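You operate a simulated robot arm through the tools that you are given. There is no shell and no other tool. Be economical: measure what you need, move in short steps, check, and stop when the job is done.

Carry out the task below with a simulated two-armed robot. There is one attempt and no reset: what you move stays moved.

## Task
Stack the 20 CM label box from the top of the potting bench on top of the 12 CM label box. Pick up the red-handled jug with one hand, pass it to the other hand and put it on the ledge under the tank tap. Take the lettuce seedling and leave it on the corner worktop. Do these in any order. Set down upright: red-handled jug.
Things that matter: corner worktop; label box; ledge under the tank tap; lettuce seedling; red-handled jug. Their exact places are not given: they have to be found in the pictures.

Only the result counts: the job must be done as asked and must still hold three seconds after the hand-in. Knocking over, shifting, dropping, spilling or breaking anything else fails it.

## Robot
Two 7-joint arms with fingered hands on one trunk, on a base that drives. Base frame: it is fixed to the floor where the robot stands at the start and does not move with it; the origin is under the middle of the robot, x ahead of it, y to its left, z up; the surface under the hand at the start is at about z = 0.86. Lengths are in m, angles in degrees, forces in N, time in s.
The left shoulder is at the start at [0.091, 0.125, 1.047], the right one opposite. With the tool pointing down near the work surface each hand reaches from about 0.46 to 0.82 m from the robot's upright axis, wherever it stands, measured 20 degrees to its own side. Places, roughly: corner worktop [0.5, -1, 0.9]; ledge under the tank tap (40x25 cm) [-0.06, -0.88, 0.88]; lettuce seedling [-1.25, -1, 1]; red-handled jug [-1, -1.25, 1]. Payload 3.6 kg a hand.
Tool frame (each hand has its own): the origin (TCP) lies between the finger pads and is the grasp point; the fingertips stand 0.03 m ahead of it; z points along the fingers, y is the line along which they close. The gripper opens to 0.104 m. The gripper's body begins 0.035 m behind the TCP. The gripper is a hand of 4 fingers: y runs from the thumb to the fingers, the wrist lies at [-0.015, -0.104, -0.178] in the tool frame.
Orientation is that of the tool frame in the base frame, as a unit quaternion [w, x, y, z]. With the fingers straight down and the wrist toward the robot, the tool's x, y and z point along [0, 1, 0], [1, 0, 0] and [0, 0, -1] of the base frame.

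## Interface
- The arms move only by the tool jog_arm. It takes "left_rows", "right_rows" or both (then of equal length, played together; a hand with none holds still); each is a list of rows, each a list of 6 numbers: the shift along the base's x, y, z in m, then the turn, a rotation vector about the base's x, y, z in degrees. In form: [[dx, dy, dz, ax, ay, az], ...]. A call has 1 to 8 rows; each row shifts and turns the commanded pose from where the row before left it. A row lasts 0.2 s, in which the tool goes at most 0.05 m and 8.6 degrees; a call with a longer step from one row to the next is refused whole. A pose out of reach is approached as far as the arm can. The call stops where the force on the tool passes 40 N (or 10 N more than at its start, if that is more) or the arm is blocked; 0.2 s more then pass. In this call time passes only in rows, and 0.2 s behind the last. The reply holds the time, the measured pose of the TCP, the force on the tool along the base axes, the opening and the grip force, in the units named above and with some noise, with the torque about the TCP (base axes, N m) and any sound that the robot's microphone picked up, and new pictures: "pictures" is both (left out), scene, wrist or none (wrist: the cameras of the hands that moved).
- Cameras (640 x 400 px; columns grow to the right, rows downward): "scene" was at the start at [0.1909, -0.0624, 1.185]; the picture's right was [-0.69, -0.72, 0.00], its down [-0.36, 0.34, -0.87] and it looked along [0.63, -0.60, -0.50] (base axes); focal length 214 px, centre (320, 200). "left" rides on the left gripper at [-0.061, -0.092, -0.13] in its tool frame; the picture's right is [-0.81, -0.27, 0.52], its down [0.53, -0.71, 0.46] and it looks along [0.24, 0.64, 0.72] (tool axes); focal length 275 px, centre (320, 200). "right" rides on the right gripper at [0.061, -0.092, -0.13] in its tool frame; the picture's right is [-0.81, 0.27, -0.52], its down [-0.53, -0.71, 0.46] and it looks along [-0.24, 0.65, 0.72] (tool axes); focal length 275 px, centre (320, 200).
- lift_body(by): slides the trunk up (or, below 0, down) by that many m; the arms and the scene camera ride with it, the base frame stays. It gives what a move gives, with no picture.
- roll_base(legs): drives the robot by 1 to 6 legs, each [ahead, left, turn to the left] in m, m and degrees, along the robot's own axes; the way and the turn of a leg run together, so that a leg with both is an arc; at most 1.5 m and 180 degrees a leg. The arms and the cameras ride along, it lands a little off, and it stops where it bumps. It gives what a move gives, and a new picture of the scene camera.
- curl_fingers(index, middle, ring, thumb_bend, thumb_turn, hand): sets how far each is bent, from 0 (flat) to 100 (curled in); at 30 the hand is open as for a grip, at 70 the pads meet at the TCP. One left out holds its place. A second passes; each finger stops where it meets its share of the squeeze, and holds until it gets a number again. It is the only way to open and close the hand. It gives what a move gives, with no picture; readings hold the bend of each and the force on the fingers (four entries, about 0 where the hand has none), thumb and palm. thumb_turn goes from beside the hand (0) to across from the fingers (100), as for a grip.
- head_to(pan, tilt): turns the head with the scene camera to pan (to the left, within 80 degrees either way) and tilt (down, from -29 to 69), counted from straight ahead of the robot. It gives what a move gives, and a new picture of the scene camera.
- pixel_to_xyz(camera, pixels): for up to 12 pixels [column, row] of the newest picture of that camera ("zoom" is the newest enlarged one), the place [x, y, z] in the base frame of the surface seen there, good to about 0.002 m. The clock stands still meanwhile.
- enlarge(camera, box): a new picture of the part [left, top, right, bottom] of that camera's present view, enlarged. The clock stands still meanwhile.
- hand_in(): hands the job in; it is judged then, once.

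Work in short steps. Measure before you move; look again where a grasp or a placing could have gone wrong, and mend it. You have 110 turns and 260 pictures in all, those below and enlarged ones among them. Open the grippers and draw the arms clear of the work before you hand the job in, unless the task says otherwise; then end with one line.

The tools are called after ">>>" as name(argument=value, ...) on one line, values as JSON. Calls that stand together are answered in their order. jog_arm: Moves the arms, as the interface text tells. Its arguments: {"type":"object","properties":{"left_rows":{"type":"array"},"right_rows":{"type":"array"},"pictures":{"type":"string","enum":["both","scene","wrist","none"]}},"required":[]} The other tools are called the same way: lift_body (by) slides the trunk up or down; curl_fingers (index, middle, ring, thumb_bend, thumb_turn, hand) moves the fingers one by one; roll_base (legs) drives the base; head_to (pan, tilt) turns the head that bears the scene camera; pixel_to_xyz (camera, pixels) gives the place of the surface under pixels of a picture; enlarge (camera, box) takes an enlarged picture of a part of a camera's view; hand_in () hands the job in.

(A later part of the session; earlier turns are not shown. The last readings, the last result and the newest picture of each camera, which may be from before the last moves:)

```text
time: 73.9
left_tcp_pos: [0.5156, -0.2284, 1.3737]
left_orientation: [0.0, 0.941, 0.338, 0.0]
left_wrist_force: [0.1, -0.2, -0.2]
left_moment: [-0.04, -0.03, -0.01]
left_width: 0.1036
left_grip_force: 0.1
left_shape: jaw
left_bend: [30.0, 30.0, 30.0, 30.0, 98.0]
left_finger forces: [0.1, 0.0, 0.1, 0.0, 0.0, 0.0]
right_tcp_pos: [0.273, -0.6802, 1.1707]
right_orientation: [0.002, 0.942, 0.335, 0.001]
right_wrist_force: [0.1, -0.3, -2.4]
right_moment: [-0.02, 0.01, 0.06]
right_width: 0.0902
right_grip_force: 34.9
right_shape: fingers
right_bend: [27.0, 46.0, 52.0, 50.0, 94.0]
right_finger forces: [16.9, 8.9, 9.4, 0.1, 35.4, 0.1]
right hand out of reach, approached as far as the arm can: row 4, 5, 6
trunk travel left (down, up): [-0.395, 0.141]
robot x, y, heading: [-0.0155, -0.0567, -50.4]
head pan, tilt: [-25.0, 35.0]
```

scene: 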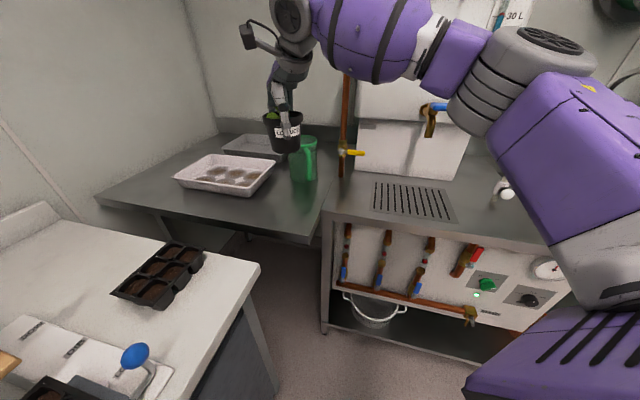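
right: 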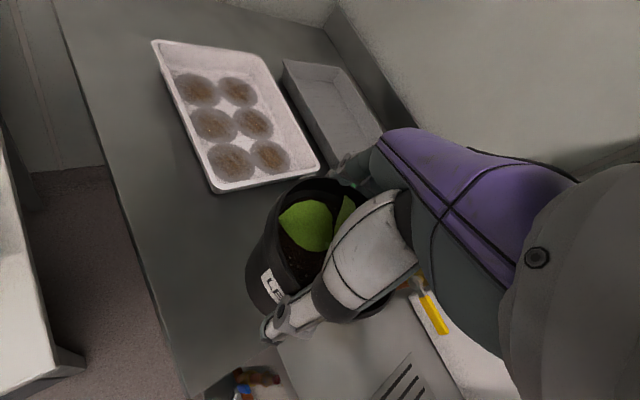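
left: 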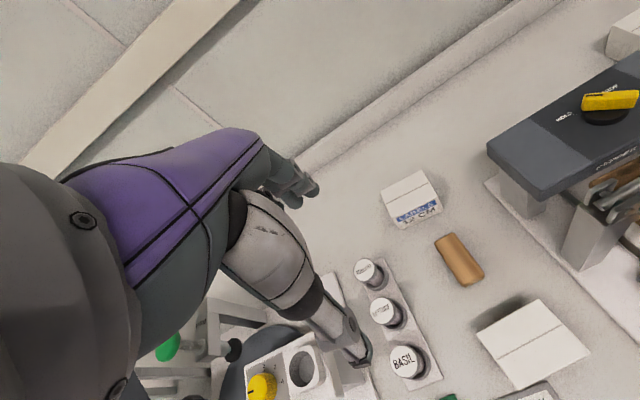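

I need to move the hand to (0.385,-0.70). I check where the elbow is before I shift the base.

>>> pixel_to_xyz(camera="scene", pixels=[[470, 100], [500, 60], [540, 40], [380, 40], [450, 60], [580, 150], [305, 145], [300, 170], [270, 180], [262, 190], [345, 140]])

```text
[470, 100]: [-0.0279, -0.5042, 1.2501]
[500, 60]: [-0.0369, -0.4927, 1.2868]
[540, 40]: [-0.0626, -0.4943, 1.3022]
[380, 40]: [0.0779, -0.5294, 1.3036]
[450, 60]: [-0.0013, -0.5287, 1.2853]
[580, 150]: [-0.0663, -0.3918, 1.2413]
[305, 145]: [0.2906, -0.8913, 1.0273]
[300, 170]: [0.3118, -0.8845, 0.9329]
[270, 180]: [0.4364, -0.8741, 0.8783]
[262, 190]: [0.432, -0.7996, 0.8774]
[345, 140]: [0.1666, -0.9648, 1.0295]
```

The elbow is at (-0.04,-0.54,1.25), clear of the tap. I move in 0.1 m with a 5° left turn.

>>> roll_base(legs=[[0.09, -0.048, 5]])

>>> jog_arm(right_rows=[[0.0, 0.02, -0.02, 0, 0, 0], [0.02, 0.02, -0.03, 0, 0, 0], [0.02, 0.0, -0.03, 0, 0, 0]])

```text
time: 75.1
left_tcp_pos: [0.5528, -0.2804, 1.3741]
left_orientation: [0.0, 0.925, 0.379, -0.001]
left_wrist_force: [-1.0, -0.2, 0.8]
left_moment: [0.02, 0.0, 0.01]
left_width: 0.1039
left_grip_force: 0.0
left_shape: jaw
left_bend: [30.0, 30.0, 30.0, 30.0, 98.0]
left_finger forces: [0.0, 0.0, 0.0, 0.1, 0.1, 0.0]
right_tcp_pos: [0.3492, -0.7503, 1.1696]
right_orientation: [0.001, 0.926, 0.376, 0.001]
right_wrist_force: [0.6, -0.3, -1.9]
right_moment: [0.03, 0.0, 0.0]
right_width: 0.0903
right_grip_force: 35.2
right_shape: fingers
right_bend: [27.0, 46.0, 52.0, 50.0, 94.0]
right_finger forces: [16.8, 9.0, 9.4, 0.0, 35.2, 0.0]
trunk travel left (down, up): [-0.395, 0.141]
robot x, y, heading: [0.0048, -0.157, -45.6]
head pan, tilt: [-25.0, 35.0]
```

scene: 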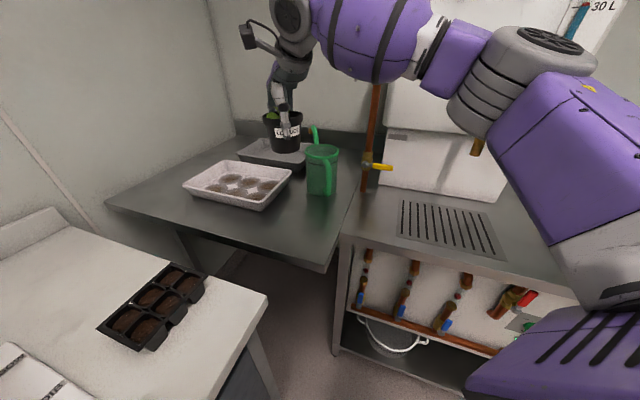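

```text
time: 75.9
left_tcp_pos: [0.5507, -0.2804, 1.3738]
left_orientation: [0.0, 0.925, 0.38, 0.0]
left_wrist_force: [0.0, 0.6, 0.3]
left_moment: [-0.02, -0.02, 0.01]
left_width: 0.1037
left_grip_force: 0.1
left_shape: jaw
left_bend: [30.0, 30.0, 30.0, 30.0, 98.0]
left_finger forces: [0.0, 0.0, 0.0, 0.1, 0.1, 0.0]
right_tcp_pos: [0.3671, -0.7236, 1.0943]
right_orientation: [0.001, 0.927, 0.376, 0.001]
right_wrist_force: [-0.7, 0.4, -3.0]
right_moment: [-0.02, -0.03, -0.02]
right_width: 0.0902
right_grip_force: 35.1
right_shape: fingers
right_bend: [27.0, 46.0, 52.0, 50.0, 94.0]
right_finger forces: [16.6, 8.7, 9.5, 0.1, 34.9, 0.1]
right hand out of reach, approached as far as the arm can: row 2, 3
trunk travel left (down, up): [-0.395, 0.141]
robot x, y, heading: [0.0047, -0.1562, -45.6]
head pan, tilt: [-25.0, 35.0]
```

scene: 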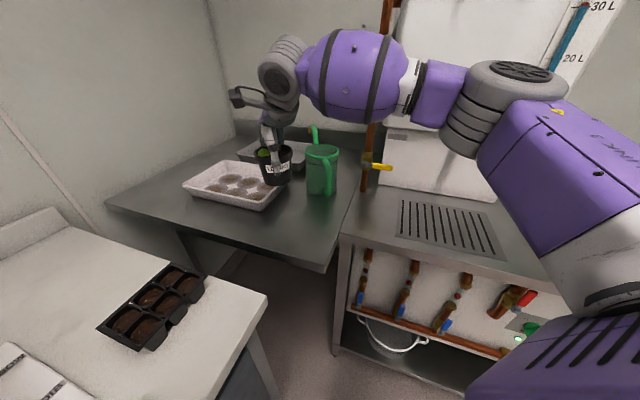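
right: 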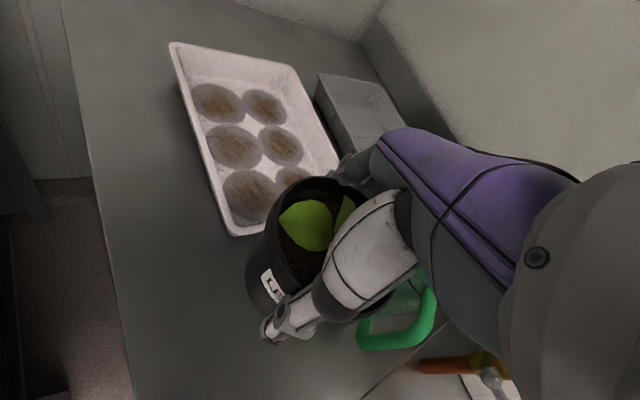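

I measure the nearest parts of the tray and the can around the spot.

>>> pixel_to_xyz(camera="scene", pixels=[[290, 178], [263, 206], [264, 211], [307, 180], [310, 150], [330, 190], [325, 160], [326, 170], [287, 195], [290, 215]])

```text
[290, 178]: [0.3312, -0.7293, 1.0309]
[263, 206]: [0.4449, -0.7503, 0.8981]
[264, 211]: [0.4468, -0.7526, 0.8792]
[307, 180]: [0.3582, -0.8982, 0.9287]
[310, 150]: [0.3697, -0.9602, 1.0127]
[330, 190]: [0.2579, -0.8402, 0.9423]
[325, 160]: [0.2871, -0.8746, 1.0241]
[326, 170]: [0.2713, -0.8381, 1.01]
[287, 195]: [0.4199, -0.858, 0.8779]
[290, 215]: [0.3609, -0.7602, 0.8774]
```

The tray corner is at (0.445,-0.75) and the can handle at (0.265,-0.835), so I choose (0.345,-0.692) for finger clearance and lower there.

>>> jog_arm(right_rows=[[-0.011, 0.016, -0.02, 0, 0, 0], [-0.011, 0.015, -0.03, 0, 0, 0], [0, 0, -0.04, 0, 0, 0], [0, 0, -0.035, 0, 0, 0]])

```text
time: 76.9
left_tcp_pos: [0.5514, -0.2806, 1.3747]
left_orientation: [-0.001, 0.926, 0.378, -0.001]
left_wrist_force: [0.0, 0.0, 0.6]
left_moment: [0.01, -0.02, -0.02]
left_width: 0.1037
left_grip_force: 0.0
left_shape: jaw
left_bend: [30.0, 30.0, 30.0, 30.0, 98.0]
left_finger forces: [0.0, 0.0, 0.0, 0.1, 0.1, 0.0]
right_tcp_pos: [0.3454, -0.6908, 0.9685]
right_orientation: [0.001, 0.926, 0.376, 0.001]
right_wrist_force: [-0.4, 0.4, -2.5]
right_moment: [0.03, 0.02, -0.02]
right_width: 0.0898
right_grip_force: 34.4
right_shape: fingers
right_bend: [27.0, 46.0, 52.0, 51.0, 94.0]
right_finger forces: [16.5, 8.6, 9.3, 0.0, 34.4, 0.1]
trunk travel left (down, up): [-0.395, 0.141]
robot x, y, heading: [0.0068, -0.1568, -45.8]
head pan, tilt: [-25.0, 35.0]
```

scene: 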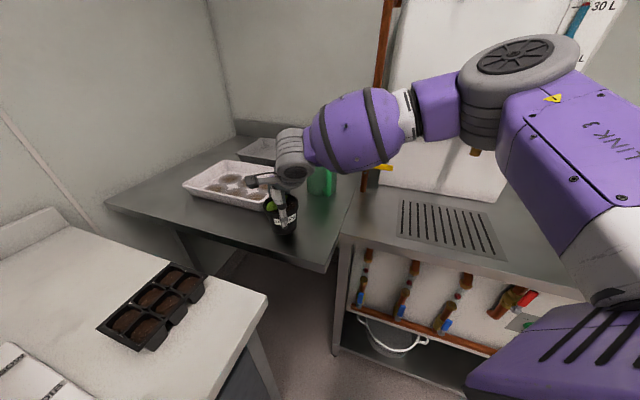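
right: 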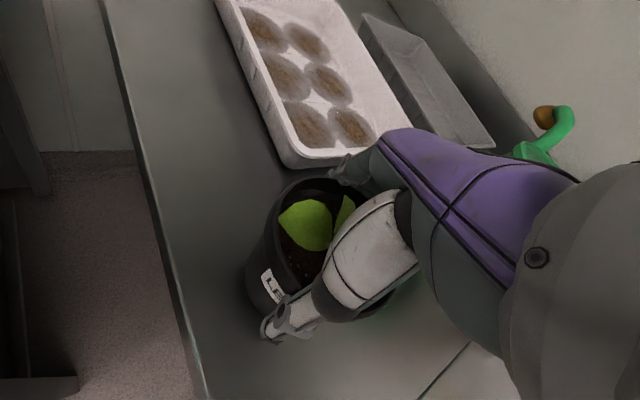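

About 2 cm remain. I lower in small steps until contact shows.

>>> jog_arm(right_rows=[[0, 0, -0.008, 0, 0, 0], [0, 0, -0.006, 0, 0, 0], [0, 0, -0.004, 0, 0, 0], [0, 0, -0.002, 0, 0, 0]], pictures="wrist")

```text
time: 77.9
left_tcp_pos: [0.551, -0.2804, 1.3738]
left_orientation: [0.0, 0.925, 0.379, 0.0]
left_wrist_force: [-1.0, 0.2, 0.0]
left_moment: [0.0, -0.03, 0.02]
left_width: 0.1038
left_grip_force: 0.0
left_shape: jaw
left_bend: [30.0, 30.0, 30.0, 30.0, 98.0]
left_finger forces: [0.1, 0.1, 0.0, 0.0, 0.1, 0.1]
right_tcp_pos: [0.3462, -0.6894, 0.951]
right_orientation: [0.004, 0.927, 0.376, 0.002]
right_wrist_force: [-0.7, 0.5, 8.6]
right_moment: [-0.15, -0.13, 0.0]
right_width: 0.0902
right_grip_force: 36.1
right_shape: fingers
right_bend: [27.0, 46.0, 52.0, 51.0, 94.0]
right_finger forces: [17.6, 8.2, 9.0, 0.1, 36.9, 0.0]
trunk travel left (down, up): [-0.395, 0.141]
robot x, y, heading: [0.0043, -0.1576, -45.7]
head pan, tilt: [-25.0, 35.0]
```

right: 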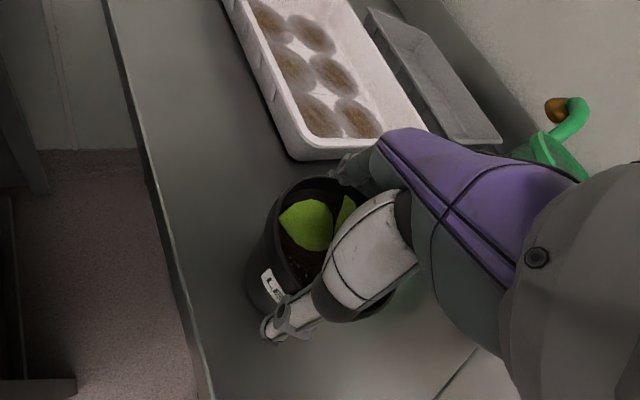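

The pot is on the worktop (8.6 N upward). I open the hand moderately and rise straight up.

>>> curl_fingers(hand="right", index=22, middle=24, ring=24, thumb_bend=24)

>>> jog_arm(right_rows=[[0, 0, 0.02, 0, 0, 0], [0, 0, 0.03, 0, 0, 0], [0, 0, 0.04, 0, 0, 0], [0, 0, 0.04, 0, 0, 0], [-0.015, 0.015, 0.04, 0, 0, 0], [-0.02, 0.02, 0.035, 0, 0, 0]])

```text
time: 78.9
left_tcp_pos: [0.5509, -0.2799, 1.3732]
left_orientation: [0.0, 0.926, 0.378, 0.001]
left_wrist_force: [0.4, 0.2, -0.1]
left_moment: [0.01, 0.02, 0.0]
left_width: 0.1039
left_grip_force: 0.0
left_shape: jaw
left_bend: [30.0, 30.0, 30.0, 30.0, 98.0]
left_finger forces: [0.1, 0.0, 0.1, 0.0, 0.1, 0.0]
right_tcp_pos: [0.3458, -0.6908, 0.9486]
right_orientation: [0.002, 0.926, 0.377, 0.002]
right_wrist_force: [0.6, -0.2, 0.3]
right_moment: [0.01, 0.02, 0.03]
right_width: 0.1201
right_grip_force: 0.0
right_shape: fingers
right_bend: [22.0, 24.0, 24.0, 24.0, 97.0]
right_finger forces: [0.6, 0.1, 0.1, 0.0, 0.0, 0.1]
trunk travel left (down, up): [-0.395, 0.141]
robot x, y, heading: [0.0044, -0.1571, -45.9]
head pan, tilt: [-25.0, 35.0]
```

```text
time: 80.3
left_tcp_pos: [0.5506, -0.279, 1.3739]
left_orientation: [0.0, 0.926, 0.378, 0.0]
left_wrist_force: [0.3, -0.1, -0.8]
left_moment: [-0.03, -0.01, -0.02]
left_width: 0.1037
left_grip_force: 0.1
left_shape: jaw
left_bend: [30.0, 30.0, 30.0, 30.0, 98.0]
left_finger forces: [0.0, 0.1, 0.1, 0.0, 0.0, 0.0]
right_tcp_pos: [0.31, -0.6547, 1.1562]
right_orientation: [0.001, 0.927, 0.376, 0.001]
right_wrist_force: [0.4, -0.1, -0.2]
right_moment: [-0.01, 0.0, -0.03]
right_width: 0.1196
right_grip_force: 0.1
right_shape: fingers
right_bend: [22.0, 24.0, 24.0, 24.0, 97.0]
right_finger forces: [0.0, 0.0, 0.0, 0.0, 0.1, 0.1]
trunk travel left (down, up): [-0.395, 0.141]
robot x, y, heading: [0.0043, -0.1534, -45.8]
head pan, tilt: [-25.0, 35.0]
```

scene: 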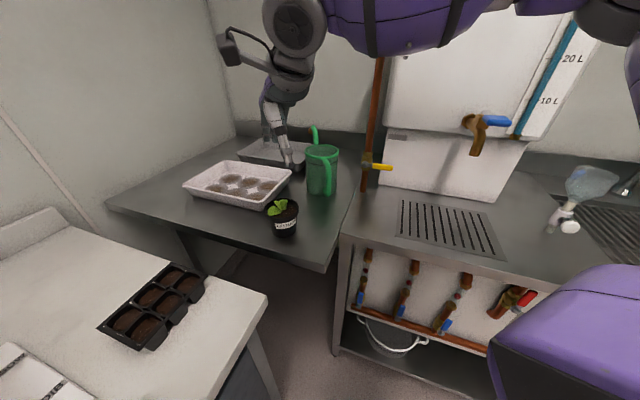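
right: 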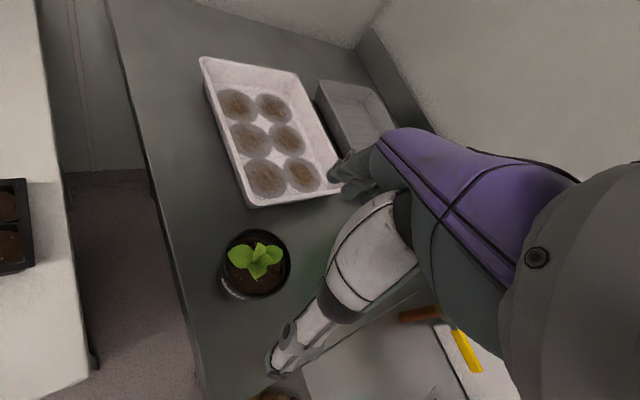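

The seedling stands well on the worktop. I back away, turn to face the sink counter and strafe over toward the jug.

>>> roll_base(legs=[[-0.38, 0, 0], [0, 0, -44.2], [0, -0.7, 0]])

>>> head_to(pan=0, tilt=25)

```text
time: 90.9
left_tcp_pos: [-0.6531, -0.3563, 1.3727]
left_orientation: [0.001, 1.0, 0.003, 0.0]
left_wrist_force: [0.0, -0.9, 0.3]
left_moment: [-0.02, 0.02, 0.03]
left_width: 0.1039
left_grip_force: 0.0
left_shape: jaw
left_bend: [30.0, 30.0, 30.0, 30.0, 98.0]
left_finger forces: [0.0, 0.0, 0.0, 0.0, 0.1, 0.0]
right_tcp_pos: [-1.0869, -0.4581, 1.1549]
right_orientation: [0.002, 1.0, 0.001, 0.001]
right_wrist_force: [-0.7, 0.6, 0.5]
right_moment: [-0.02, -0.02, -0.01]
right_width: 0.1196
right_grip_force: 0.0
right_shape: fingers
right_bend: [22.0, 24.0, 24.0, 24.0, 97.0]
right_finger forces: [0.1, 0.0, 0.0, 0.1, 0.0, 0.0]
trunk travel left (down, up): [-0.395, 0.141]
robot x, y, heading: [-0.9584, 0.1121, -89.6]
head pan, tilt: [-25.0, 35.0]
```

scene: 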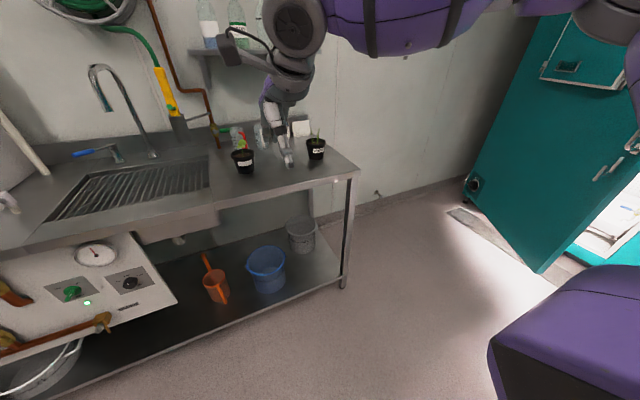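

```text
time: 91.8
left_tcp_pos: [-0.6525, -0.3568, 1.3733]
left_orientation: [0.0, 1.0, 0.004, 0.0]
left_wrist_force: [0.9, 0.0, 0.3]
left_moment: [0.0, 0.01, 0.02]
left_width: 0.1037
left_grip_force: 0.1
left_shape: jaw
left_bend: [30.0, 30.0, 30.0, 30.0, 98.0]
left_finger forces: [0.1, 0.0, 0.0, 0.1, 0.0, 0.0]
right_tcp_pos: [-1.0877, -0.4575, 1.156]
right_orientation: [0.001, 1.0, 0.002, 0.0]
right_wrist_force: [-0.4, 0.1, 0.2]
right_moment: [-0.01, 0.02, -0.02]
right_width: 0.1194
right_grip_force: 0.1
right_shape: fingers
right_bend: [22.0, 24.0, 24.0, 24.0, 97.0]
right_finger forces: [0.0, 0.0, 0.1, 0.1, 0.1, 0.0]
trunk travel left (down, up): [-0.395, 0.141]
robot x, y, heading: [-0.9549, 0.1123, -89.3]
head pan, tilt: [0.0, 25.0]
```

scene: 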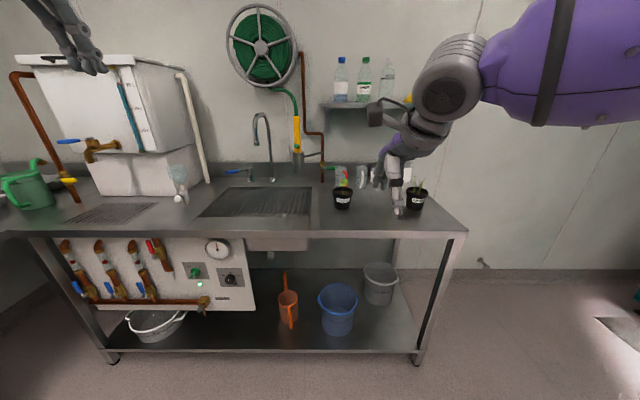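

I measure the shelf, the hose and the pipe near the jug for arm clearance.

>>> pixel_to_xyz(camera="scene", pixels=[[330, 106], [365, 106], [322, 103], [297, 135], [322, 160], [312, 133], [265, 118], [253, 130], [343, 70], [343, 172], [350, 178]])

>>> enlarge(camera="scene", box=[290, 140, 400, 220])

>>> pixel_to_xyz(camera="zoom", pixels=[[262, 160], [262, 190], [265, 230], [340, 160], [325, 175], [330, 200], [290, 155], [290, 250], [320, 190], [410, 170], [315, 240]])

```text
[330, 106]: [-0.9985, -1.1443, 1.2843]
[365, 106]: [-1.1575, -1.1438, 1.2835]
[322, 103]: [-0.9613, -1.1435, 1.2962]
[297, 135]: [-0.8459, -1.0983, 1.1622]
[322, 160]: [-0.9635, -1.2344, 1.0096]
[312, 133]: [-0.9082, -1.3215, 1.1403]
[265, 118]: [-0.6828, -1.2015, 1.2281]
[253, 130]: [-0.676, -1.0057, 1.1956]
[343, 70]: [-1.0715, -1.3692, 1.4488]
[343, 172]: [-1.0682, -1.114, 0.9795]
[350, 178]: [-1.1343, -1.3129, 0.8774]
```

```text
5.00 times, centred on (345, 180) of scene
```

zoom: 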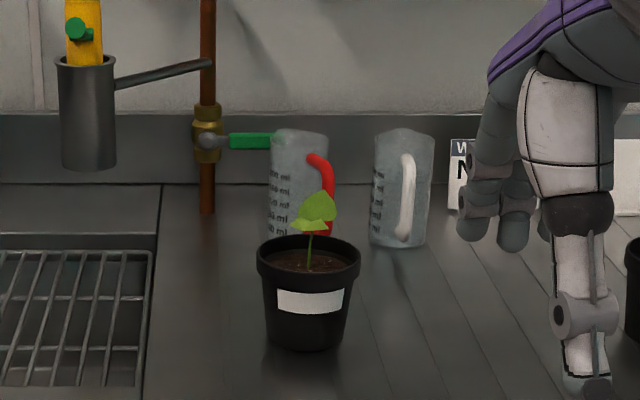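

```text
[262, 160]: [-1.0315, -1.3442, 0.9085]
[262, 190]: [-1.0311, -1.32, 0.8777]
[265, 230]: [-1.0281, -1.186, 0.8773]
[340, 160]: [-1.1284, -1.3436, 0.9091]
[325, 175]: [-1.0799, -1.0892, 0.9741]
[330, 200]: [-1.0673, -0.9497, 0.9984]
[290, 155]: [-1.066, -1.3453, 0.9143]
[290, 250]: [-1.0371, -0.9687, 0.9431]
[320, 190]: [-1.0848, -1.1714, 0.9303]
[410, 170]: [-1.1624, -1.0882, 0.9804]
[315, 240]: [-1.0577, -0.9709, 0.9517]
```

The shelf front is at y=-1.144 with its underside at z=1.284, right above the jug. So I grasp laterally at the rim with a 30° forward tilt; I turn the right hand by +90° yaw in free space first.

>>> jog_arm(right_rows=[[0, 0, 0, 0, 0, 8.5], [0, 0, 0, 0, 0, 8.5], [0, 0, 0, 0, 0, 8.5], [0, 0, 0, 0, 0, 8.5], [0, 0, 0, 0, 0, 8.5], [0, 0, 0, 0, 0, 8.5], [0, 0, 0, 0, 0, 8.5], [0, 0, 0, 0, 0, 8.5]], pictures="none")

>>> jog_arm(right_rows=[[0, 0, 0, 0, 0, 8.0], [0, 0, 0, 0, 0, 8], [0, 0, 0, 0, 0, 6], [0, 0, 0, -7.5, 0, 0], [0, 0, 0, -7.5, 0, 0], [0, 0, 0, -7.5, 0, 0], [0, 0, 0, -7.5, 0, 0]])

```text
time: 93.5
left_tcp_pos: [-0.6529, -0.3578, 1.3745]
left_orientation: [-0.001, 1.0, 0.003, 0.001]
left_wrist_force: [0.0, -0.5, 0.3]
left_moment: [0.0, -0.01, -0.01]
left_width: 0.1037
left_grip_force: 0.1
left_shape: jaw
left_bend: [30.0, 30.0, 30.0, 30.0, 98.0]
left_finger forces: [0.0, 0.0, 0.0, 0.0, 0.0, 0.0]
right_tcp_pos: [-1.0881, -0.459, 1.1555]
right_orientation: [0.002, 0.828, 0.561, 0.002]
right_wrist_force: [-0.4, -0.8, -0.3]
right_moment: [0.04, 0.01, 0.04]
right_width: 0.1196
right_grip_force: 0.1
right_shape: fingers
right_bend: [22.0, 24.0, 24.0, 24.0, 97.0]
right_finger forces: [0.0, 0.1, 0.0, 0.0, 0.0, 0.0]
trunk travel left (down, up): [-0.395, 0.141]
robot x, y, heading: [-0.9581, 0.1148, -89.5]
head pan, tilt: [0.0, 25.0]
```

```text
time: 95.2
left_tcp_pos: [-0.6533, -0.3562, 1.3741]
left_orientation: [0.001, 1.0, 0.003, 0.0]
left_wrist_force: [0.1, -0.9, -0.5]
left_moment: [0.0, 0.0, -0.02]
left_width: 0.1039
left_grip_force: 0.1
left_shape: jaw
left_bend: [30.0, 30.0, 30.0, 30.0, 98.0]
left_finger forces: [0.0, 0.0, 0.0, 0.0, 0.1, 0.0]
right_tcp_pos: [-1.0869, -0.4566, 1.1558]
right_orientation: [0.185, 0.681, 0.685, -0.183]
right_wrist_force: [0.2, 0.3, -0.1]
right_moment: [-0.03, 0.03, 0.02]
right_width: 0.1197
right_grip_force: 0.1
right_shape: fingers
right_bend: [22.0, 24.0, 24.0, 24.0, 97.0]
right_finger forces: [0.0, 0.0, 0.0, 0.0, 0.1, 0.0]
trunk travel left (down, up): [-0.395, 0.141]
robot x, y, heading: [-0.9596, 0.1113, -89.4]
head pan, tilt: [0.0, 25.0]
```

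scene: 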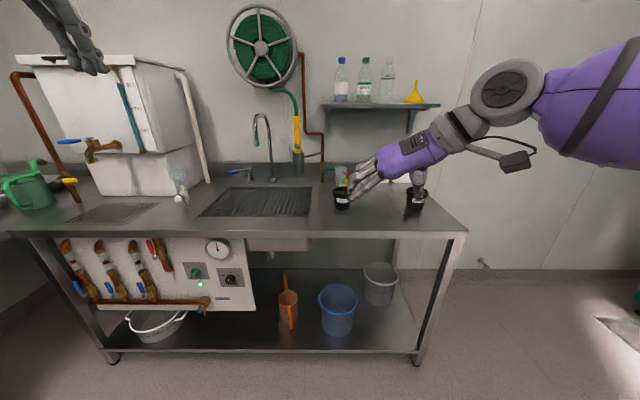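
right: 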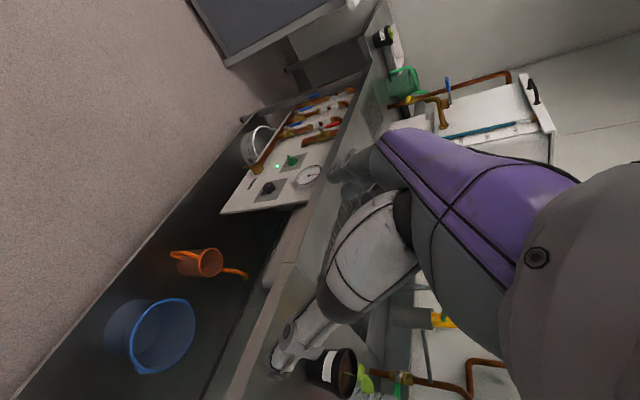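

The gap to the white jug is tight, so I turn the yaw back by 15° (thumb front-right), narrow the opening to about 0.09, and draw the left hand back from the faucet.

>>> jog_arm(right_rows=[[0, 0, 0, 0, 0, -7.5], [0, 0, -0.02, 0, 0, -7.5], [0, 0, -0.02, 0, 0, 0], [0, 0, -0.01, 0, 0, 0]], left_rows=[[0, 0.035, 0, 0, 0, 0], [0, 0.035, 0, 0, 0, 0], [0, 0.035, 0, 0, 0, 0], [0, 0.035, 0, 0, 0, 0]], pictures="none")

>>> curl_fingers(hand="right", index=35, middle=35, ring=35, thumb_bend=35)

>>> roll_base(legs=[[0.5, 0.02, -0.5]])

>>> head_to(pan=-5, tilt=32)

```text
time: 96.2
left_tcp_pos: [-0.66, -0.2469, 1.3406]
left_orientation: [0.0, 1.0, 0.002, -0.001]
left_wrist_force: [0.1, 0.6, 0.3]
left_moment: [0.01, 0.0, -0.01]
left_width: 0.1035
left_grip_force: 0.1
left_shape: jaw
left_bend: [30.0, 30.0, 30.0, 30.0, 98.0]
left_finger forces: [0.0, 0.1, 0.0, 0.0, 0.0, 0.0]
left hand out of reach, approached as far as the arm can: row 3, 4
right_tcp_pos: [-1.0879, -0.4575, 1.1053]
right_orientation: [0.158, 0.766, 0.589, -0.205]
right_wrist_force: [0.1, 0.6, 1.2]
right_moment: [0.01, 0.02, -0.04]
right_width: 0.1196
right_grip_force: 0.0
right_shape: fingers
right_bend: [22.0, 24.0, 24.0, 24.0, 97.0]
right_finger forces: [0.1, 0.1, 0.0, 0.0, 0.1, 0.0]
trunk travel left (down, up): [-0.395, 0.141]
robot x, y, heading: [-0.9531, 0.1122, -89.8]
head pan, tilt: [0.0, 25.0]
```

```text
time: 97.2
left_tcp_pos: [-0.6609, -0.246, 1.3407]
left_orientation: [0.001, 1.0, 0.002, -0.001]
left_wrist_force: [0.5, -0.3, -0.2]
left_moment: [-0.03, -0.01, 0.0]
left_width: 0.1036
left_grip_force: 0.1
left_shape: jaw
left_bend: [30.0, 30.0, 30.0, 30.0, 98.0]
left_finger forces: [0.0, 0.0, 0.1, 0.0, 0.1, 0.0]
right_tcp_pos: [-1.0879, -0.4571, 1.1042]
right_orientation: [0.159, 0.765, 0.589, -0.204]
right_wrist_force: [-0.1, -0.2, 0.3]
right_moment: [-0.02, -0.04, -0.01]
right_width: 0.0912
right_grip_force: 0.1
right_shape: fingers
right_bend: [35.0, 35.0, 35.0, 35.0, 97.0]
right_finger forces: [0.0, 0.0, 0.0, 0.0, 0.0, 0.0]
trunk travel left (down, up): [-0.395, 0.141]
robot x, y, heading: [-0.9594, 0.11, -89.7]
head pan, tilt: [0.0, 25.0]
```

```text
time: 100.1
left_tcp_pos: [-0.6432, -0.7523, 1.3413]
left_orientation: [0.001, 1.0, -0.002, -0.001]
left_wrist_force: [-0.3, 0.3, 0.8]
left_moment: [-0.02, 0.04, 0.01]
left_width: 0.1037
left_grip_force: 0.1
left_shape: jaw
left_bend: [30.0, 30.0, 30.0, 30.0, 98.0]
left_finger forces: [0.1, 0.0, 0.0, 0.0, 0.0, 0.0]
right_tcp_pos: [-1.0711, -0.9578, 1.1047]
right_orientation: [0.158, 0.768, 0.586, -0.205]
right_wrist_force: [0.2, 0.3, -0.3]
right_moment: [-0.03, 0.01, -0.01]
right_width: 0.0911
right_grip_force: 0.1
right_shape: fingers
right_bend: [35.0, 35.0, 35.0, 35.0, 97.0]
right_finger forces: [0.1, 0.0, 0.1, 0.1, 0.0, 0.1]
trunk travel left (down, up): [-0.395, 0.141]
robot x, y, heading: [-0.9385, -0.3896, -90.2]
head pan, tilt: [0.0, 25.0]
```

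scene: 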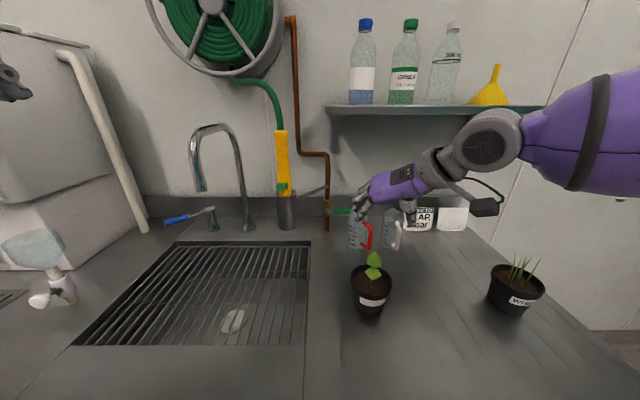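

```text
time: 100.8
left_tcp_pos: [-0.6421, -0.7505, 1.3407]
left_orientation: [0.001, 1.0, -0.001, -0.001]
left_wrist_force: [-0.1, 0.7, 0.0]
left_moment: [0.0, 0.01, -0.02]
left_width: 0.1038
left_grip_force: 0.0
left_shape: jaw
left_bend: [30.0, 30.0, 30.0, 30.0, 98.0]
left_finger forces: [0.0, 0.0, 0.0, 0.1, 0.1, 0.0]
right_tcp_pos: [-1.0703, -0.9573, 1.1041]
right_orientation: [0.158, 0.767, 0.587, -0.205]
right_wrist_force: [0.4, 0.3, -0.3]
right_moment: [-0.01, -0.01, -0.01]
right_width: 0.0914
right_grip_force: 0.1
right_shape: fingers
right_bend: [35.0, 35.0, 35.0, 35.0, 97.0]
right_finger forces: [0.1, 0.0, 0.0, 0.0, 0.0, 0.1]
trunk travel left (down, up): [-0.395, 0.141]
robot x, y, heading: [-0.9359, -0.3923, -90.3]
head pan, tilt: [-5.0, 32.0]
```

scene: 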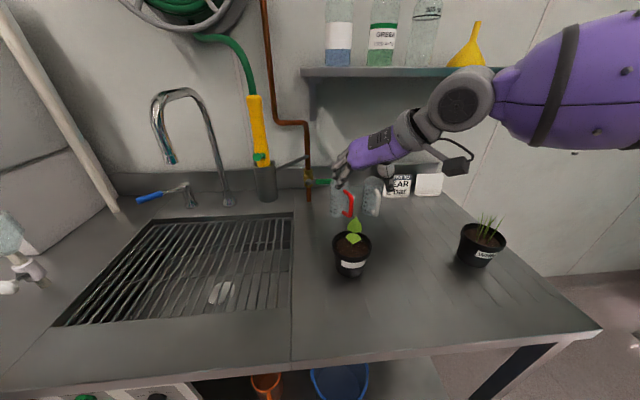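

I move the right hand forward to above the jug, watching with scene and wrist views.

>>> jog_arm(right_rows=[[0, -0.04, 0, 0, 0, 0], [0.002, -0.04, 0, 0, 0, 0], [0.002, -0.04, -0.005, 0, 0, 0], [0.001, -0.04, -0.01, 0, 0, 0]])

>>> enlarge(camera="scene", box=[290, 120, 450, 220])

```text
time: 101.8
left_tcp_pos: [-0.6431, -0.75, 1.3412]
left_orientation: [0.002, 1.0, -0.002, -0.001]
left_wrist_force: [-0.8, 0.4, -0.4]
left_moment: [-0.02, 0.01, -0.05]
left_width: 0.1037
left_grip_force: 0.1
left_shape: jaw
left_bend: [30.0, 30.0, 30.0, 30.0, 98.0]
left_finger forces: [0.0, 0.0, 0.0, 0.0, 0.0, 0.0]
right_tcp_pos: [-1.0678, -1.0867, 1.0984]
right_orientation: [0.158, 0.768, 0.585, -0.205]
right_wrist_force: [-0.6, -0.2, 0.7]
right_moment: [-0.03, -0.01, 0.0]
right_width: 0.0908
right_grip_force: 0.1
right_shape: fingers
right_bend: [35.0, 35.0, 35.0, 35.0, 97.0]
right_finger forces: [0.0, 0.0, 0.1, 0.1, 0.0, 0.0]
right hand out of reach, approached as far as the arm can: row 4
trunk travel left (down, up): [-0.395, 0.141]
robot x, y, heading: [-0.9388, -0.3896, -90.2]
head pan, tilt: [-5.0, 32.0]
```

scene: 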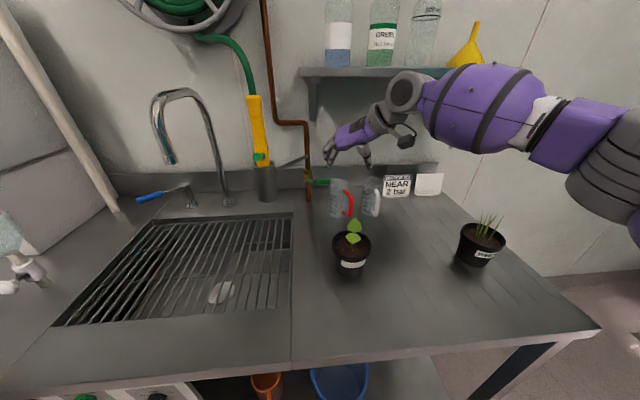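
right: 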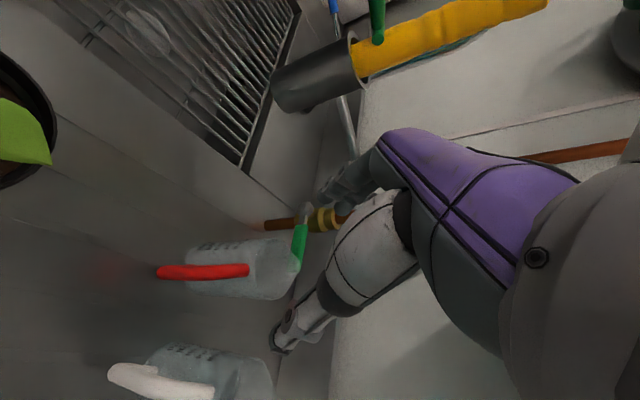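

```text
4.00 times, centred on (370, 170) of scene
```

zoom: 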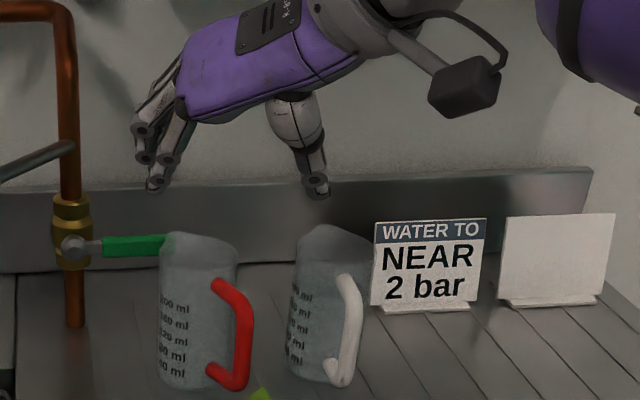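

Good views: the green lever tip almost meets the jug's rim at the back-left. I measure the lever, handle, rim and the reach of both jugs.

>>> pixel_to_xyz(camera="right", pixels=[[300, 245], [297, 262], [304, 230], [245, 270], [200, 271], [160, 271], [290, 285], [210, 290], [220, 250], [190, 245], [200, 360], [265, 375]])

>>> pixel_to_xyz(camera="zoom", pixels=[[110, 246], [160, 244], [166, 250], [163, 330], [161, 380], [190, 385], [216, 284], [244, 320], [235, 255], [200, 240], [237, 270], [300, 240]])

>>> enlarge(camera="right", box=[100, 200, 340, 350])

```text
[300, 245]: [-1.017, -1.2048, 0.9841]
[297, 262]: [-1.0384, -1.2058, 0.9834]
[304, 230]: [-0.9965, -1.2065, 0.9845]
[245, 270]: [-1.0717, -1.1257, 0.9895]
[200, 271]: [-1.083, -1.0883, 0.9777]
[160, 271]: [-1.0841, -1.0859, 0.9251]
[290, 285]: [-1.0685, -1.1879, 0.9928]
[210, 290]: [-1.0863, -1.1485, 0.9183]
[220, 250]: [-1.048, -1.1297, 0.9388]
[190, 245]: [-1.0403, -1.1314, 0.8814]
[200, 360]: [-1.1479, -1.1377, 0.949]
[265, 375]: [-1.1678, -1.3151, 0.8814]
```

```text
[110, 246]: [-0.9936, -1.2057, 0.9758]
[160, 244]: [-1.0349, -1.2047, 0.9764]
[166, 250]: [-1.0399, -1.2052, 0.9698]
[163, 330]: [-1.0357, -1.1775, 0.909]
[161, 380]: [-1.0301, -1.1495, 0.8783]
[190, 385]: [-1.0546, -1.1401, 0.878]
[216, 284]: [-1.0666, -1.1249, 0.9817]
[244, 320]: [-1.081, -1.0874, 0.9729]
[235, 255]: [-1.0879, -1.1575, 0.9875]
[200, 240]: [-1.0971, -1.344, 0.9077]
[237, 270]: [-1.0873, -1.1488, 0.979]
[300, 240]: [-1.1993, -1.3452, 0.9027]
```

```text
2.67 times, centred on (220, 275) of right
```

zoom: 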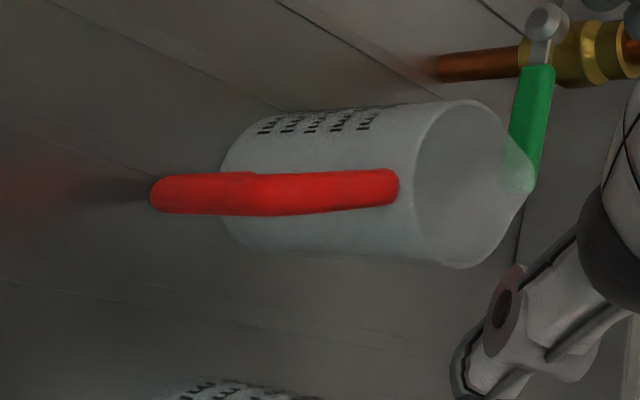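

The lever blocks a rim grasp, but the red handle faces the robot and is free. I'll pinch the handle from above and front; I turn the yaw to match the handle plane (+25°) and narrow the hand to about 0.05.

>>> curl_fingers(hand="right", index=50, middle=50, ring=50, thumb_bend=50)

>>> jog_arm(right_rows=[[0, 0, 0, 0, 0, 8.3], [-0.005, 0, 0, 0, 0, 8.3], [-0.005, 0, -0.005, 0, 0, 8.3], [-0.003, 0, -0.01, 0, 0, 0]])

>>> enlarge(camera="scene", box=[290, 120, 450, 220])

```text
time: 102.8
left_tcp_pos: [-0.6425, -0.7512, 1.3411]
left_orientation: [0.002, 1.0, -0.001, -0.001]
left_wrist_force: [0.4, -0.7, 0.1]
left_moment: [0.01, 0.02, 0.01]
left_width: 0.1039
left_grip_force: 0.1
left_shape: jaw
left_bend: [30.0, 30.0, 30.0, 30.0, 98.0]
left_finger forces: [0.0, 0.1, 0.0, 0.0, 0.0, 0.1]
right_tcp_pos: [-1.0668, -1.0866, 1.097]
right_orientation: [0.157, 0.768, 0.586, -0.205]
right_wrist_force: [0.0, -0.3, -0.2]
right_moment: [0.0, 0.02, 0.03]
right_width: 0.0527
right_grip_force: 0.1
right_shape: fingers
right_bend: [50.0, 50.0, 50.0, 50.0, 97.0]
right_finger forces: [0.0, 0.0, 0.1, 0.0, 0.1, 0.0]
trunk travel left (down, up): [-0.395, 0.141]
robot x, y, heading: [-0.933, -0.3903, -90.2]
head pan, tilt: [-5.0, 32.0]
```

```text
time: 103.8
left_tcp_pos: [-0.6411, -0.7513, 1.3397]
left_orientation: [0.001, 1.0, -0.001, -0.001]
left_wrist_force: [-0.8, -0.1, -0.3]
left_moment: [0.03, -0.01, 0.01]
left_width: 0.1038
left_grip_force: 0.2
left_shape: jaw
left_bend: [30.0, 30.0, 30.0, 30.0, 98.0]
left_finger forces: [0.1, 0.1, 0.0, 0.0, 0.1, 0.1]
right_tcp_pos: [-1.1322, -1.0849, 1.0816]
right_orientation: [0.191, 0.658, 0.707, -0.175]
right_wrist_force: [-0.1, 0.1, -0.4]
right_moment: [-0.03, 0.01, 0.0]
right_width: 0.0528
right_grip_force: 0.0
right_shape: fingers
right_bend: [50.0, 50.0, 50.0, 50.0, 97.0]
right_finger forces: [0.1, 0.0, 0.0, 0.0, 0.0, 0.1]
right hand out of reach, approached as far as the arm can: row 1, 2, 3
trunk travel left (down, up): [-0.395, 0.141]
robot x, y, heading: [-0.9386, -0.3899, -90.4]
head pan, tilt: [-5.0, 32.0]
```

scene: 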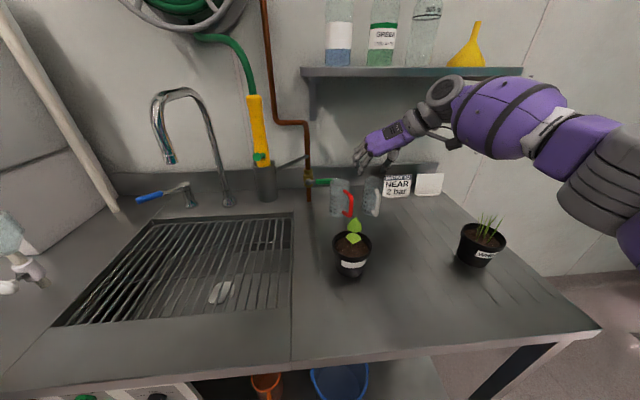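
right: 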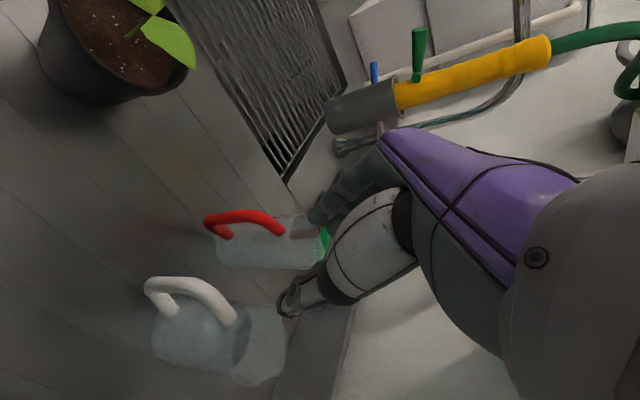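

```text
4.00 times, centred on (370, 170) of scene
```

zoom: 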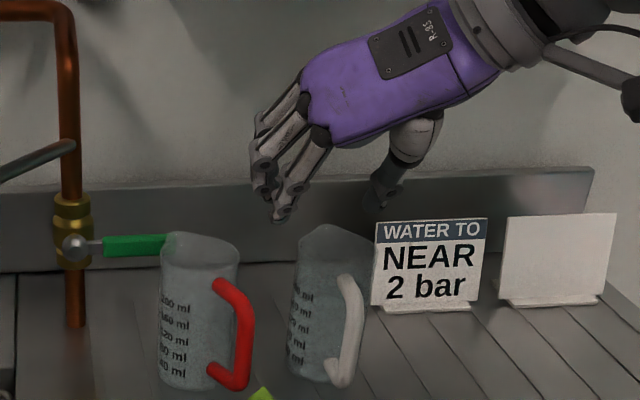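

The arm's reach shifted the hand right to x=-1.132. I pull back 5 cm and move the base ahead and left to gain reach.

>>> jog_arm(right_rows=[[0, 0.03, 0.0, 0, 0, 0], [0, 0.03, 0, 0, 0, 0]], pictures="none")

>>> roll_base(legs=[[0.06, 0.04, 0.3]])

```text
time: 104.4
left_tcp_pos: [-0.6427, -0.7493, 1.342]
left_orientation: [0.003, 1.0, -0.002, 0.0]
left_wrist_force: [-0.3, 0.3, -0.1]
left_moment: [0.02, 0.03, -0.02]
left_width: 0.1042
left_grip_force: 0.1
left_shape: jaw
left_bend: [30.0, 30.0, 30.0, 30.0, 98.0]
left_finger forces: [0.0, 0.1, 0.1, 0.1, 0.1, 0.1]
right_tcp_pos: [-1.1333, -1.0253, 1.0821]
right_orientation: [0.19, 0.658, 0.707, -0.175]
right_wrist_force: [0.5, -0.2, 0.0]
right_moment: [0.0, 0.0, 0.01]
right_width: 0.0525
right_grip_force: 0.1
right_shape: fingers
right_bend: [50.0, 50.0, 50.0, 50.0, 97.0]
right_finger forces: [0.0, 0.1, 0.1, 0.1, 0.1, 0.0]
trunk travel left (down, up): [-0.395, 0.141]
robot x, y, heading: [-0.9356, -0.3858, -90.3]
head pan, tilt: [-5.0, 32.0]
```

```text
time: 105.4
left_tcp_pos: [-0.5997, -0.8083, 1.3408]
left_orientation: [0.0, 1.0, 0.001, -0.001]
left_wrist_force: [0.3, -0.4, 1.0]
left_moment: [-0.01, 0.02, 0.0]
left_width: 0.1037
left_grip_force: 0.0
left_shape: jaw
left_bend: [30.0, 30.0, 30.0, 30.0, 98.0]
left_finger forces: [0.0, 0.0, 0.0, 0.1, 0.0, 0.1]
right_tcp_pos: [-1.09, -1.0872, 1.0819]
right_orientation: [0.19, 0.656, 0.709, -0.175]
right_wrist_force: [-0.5, -0.4, 0.6]
right_moment: [0.0, 0.06, -0.01]
right_width: 0.0525
right_grip_force: 0.1
right_shape: fingers
right_bend: [50.0, 50.0, 50.0, 50.0, 97.0]
right_finger forces: [0.1, 0.0, 0.0, 0.0, 0.0, 0.1]
trunk travel left (down, up): [-0.395, 0.141]
robot x, y, heading: [-0.8945, -0.4482, -89.9]
head pan, tilt: [-5.0, 32.0]
```

scene: 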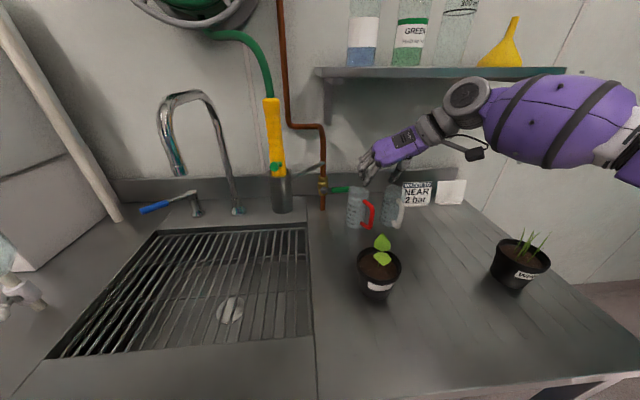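

The TCP is at (-1.090,-1.087), above the handle top (-1.081,-1.09). I lower to z≈1.02 and look closely.

>>> jog_arm(right_rows=[[0.005, 0.002, -0.03, 0, 0, 0], [0.004, 0.0, -0.03, 0, 0, 0]])

>>> enlarge(camera="scene", box=[320, 140, 440, 240])

>>> enlarge(camera="right", box=[120, 130, 420, 380])

```text
time: 106.0
left_tcp_pos: [-0.6001, -0.809, 1.3407]
left_orientation: [0.001, 1.0, 0.001, 0.0]
left_wrist_force: [0.3, 0.0, 1.1]
left_moment: [-0.01, -0.06, 0.04]
left_width: 0.1037
left_grip_force: 0.0
left_shape: jaw
left_bend: [30.0, 30.0, 30.0, 30.0, 98.0]
left_finger forces: [0.0, 0.0, 0.1, 0.0, 0.0, 0.1]
right_tcp_pos: [-1.0802, -1.0845, 1.0214]
right_orientation: [0.191, 0.656, 0.709, -0.174]
right_wrist_force: [-0.5, -0.5, 0.3]
right_moment: [0.0, 0.0, -0.02]
right_width: 0.0524
right_grip_force: 0.1
right_shape: fingers
right_bend: [50.0, 50.0, 50.0, 50.0, 97.0]
right_finger forces: [0.1, 0.0, 0.0, 0.0, 0.0, 0.1]
trunk travel left (down, up): [-0.395, 0.141]
robot x, y, heading: [-0.894, -0.4458, -89.9]
head pan, tilt: [-5.0, 32.0]
```

scene: 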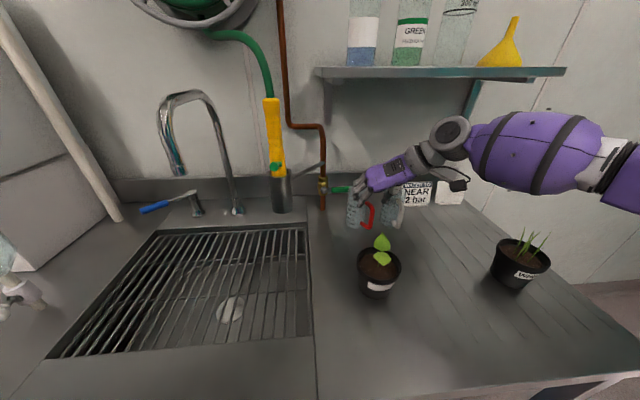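
right: 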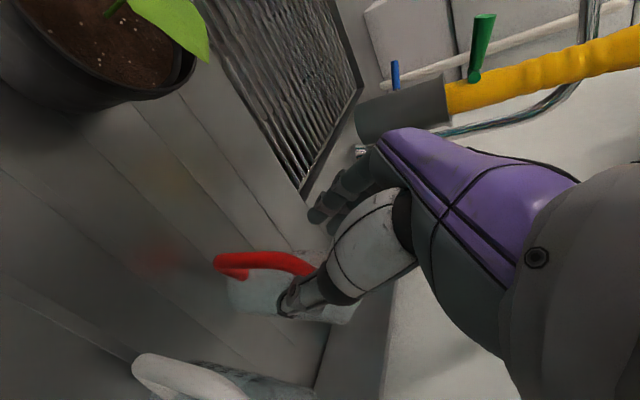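

```text
4.00 times, centred on (380, 190) of scene
```

zoom: 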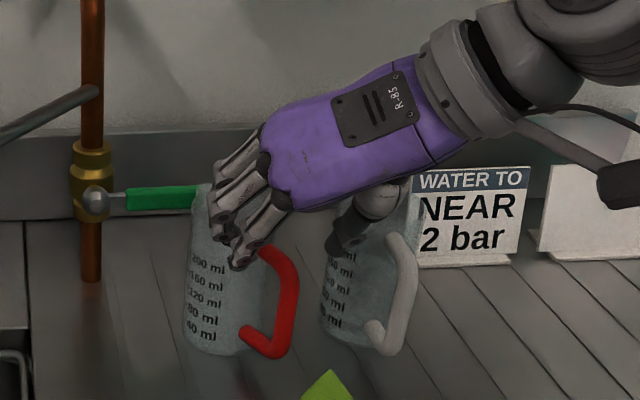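

```text
1.60 times, centred on (270, 255) of right
```

zoom: 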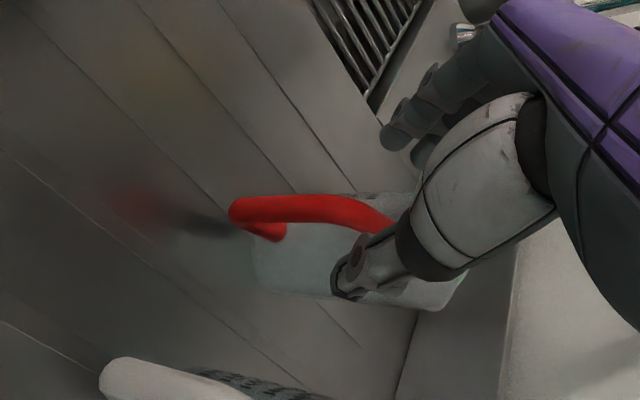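

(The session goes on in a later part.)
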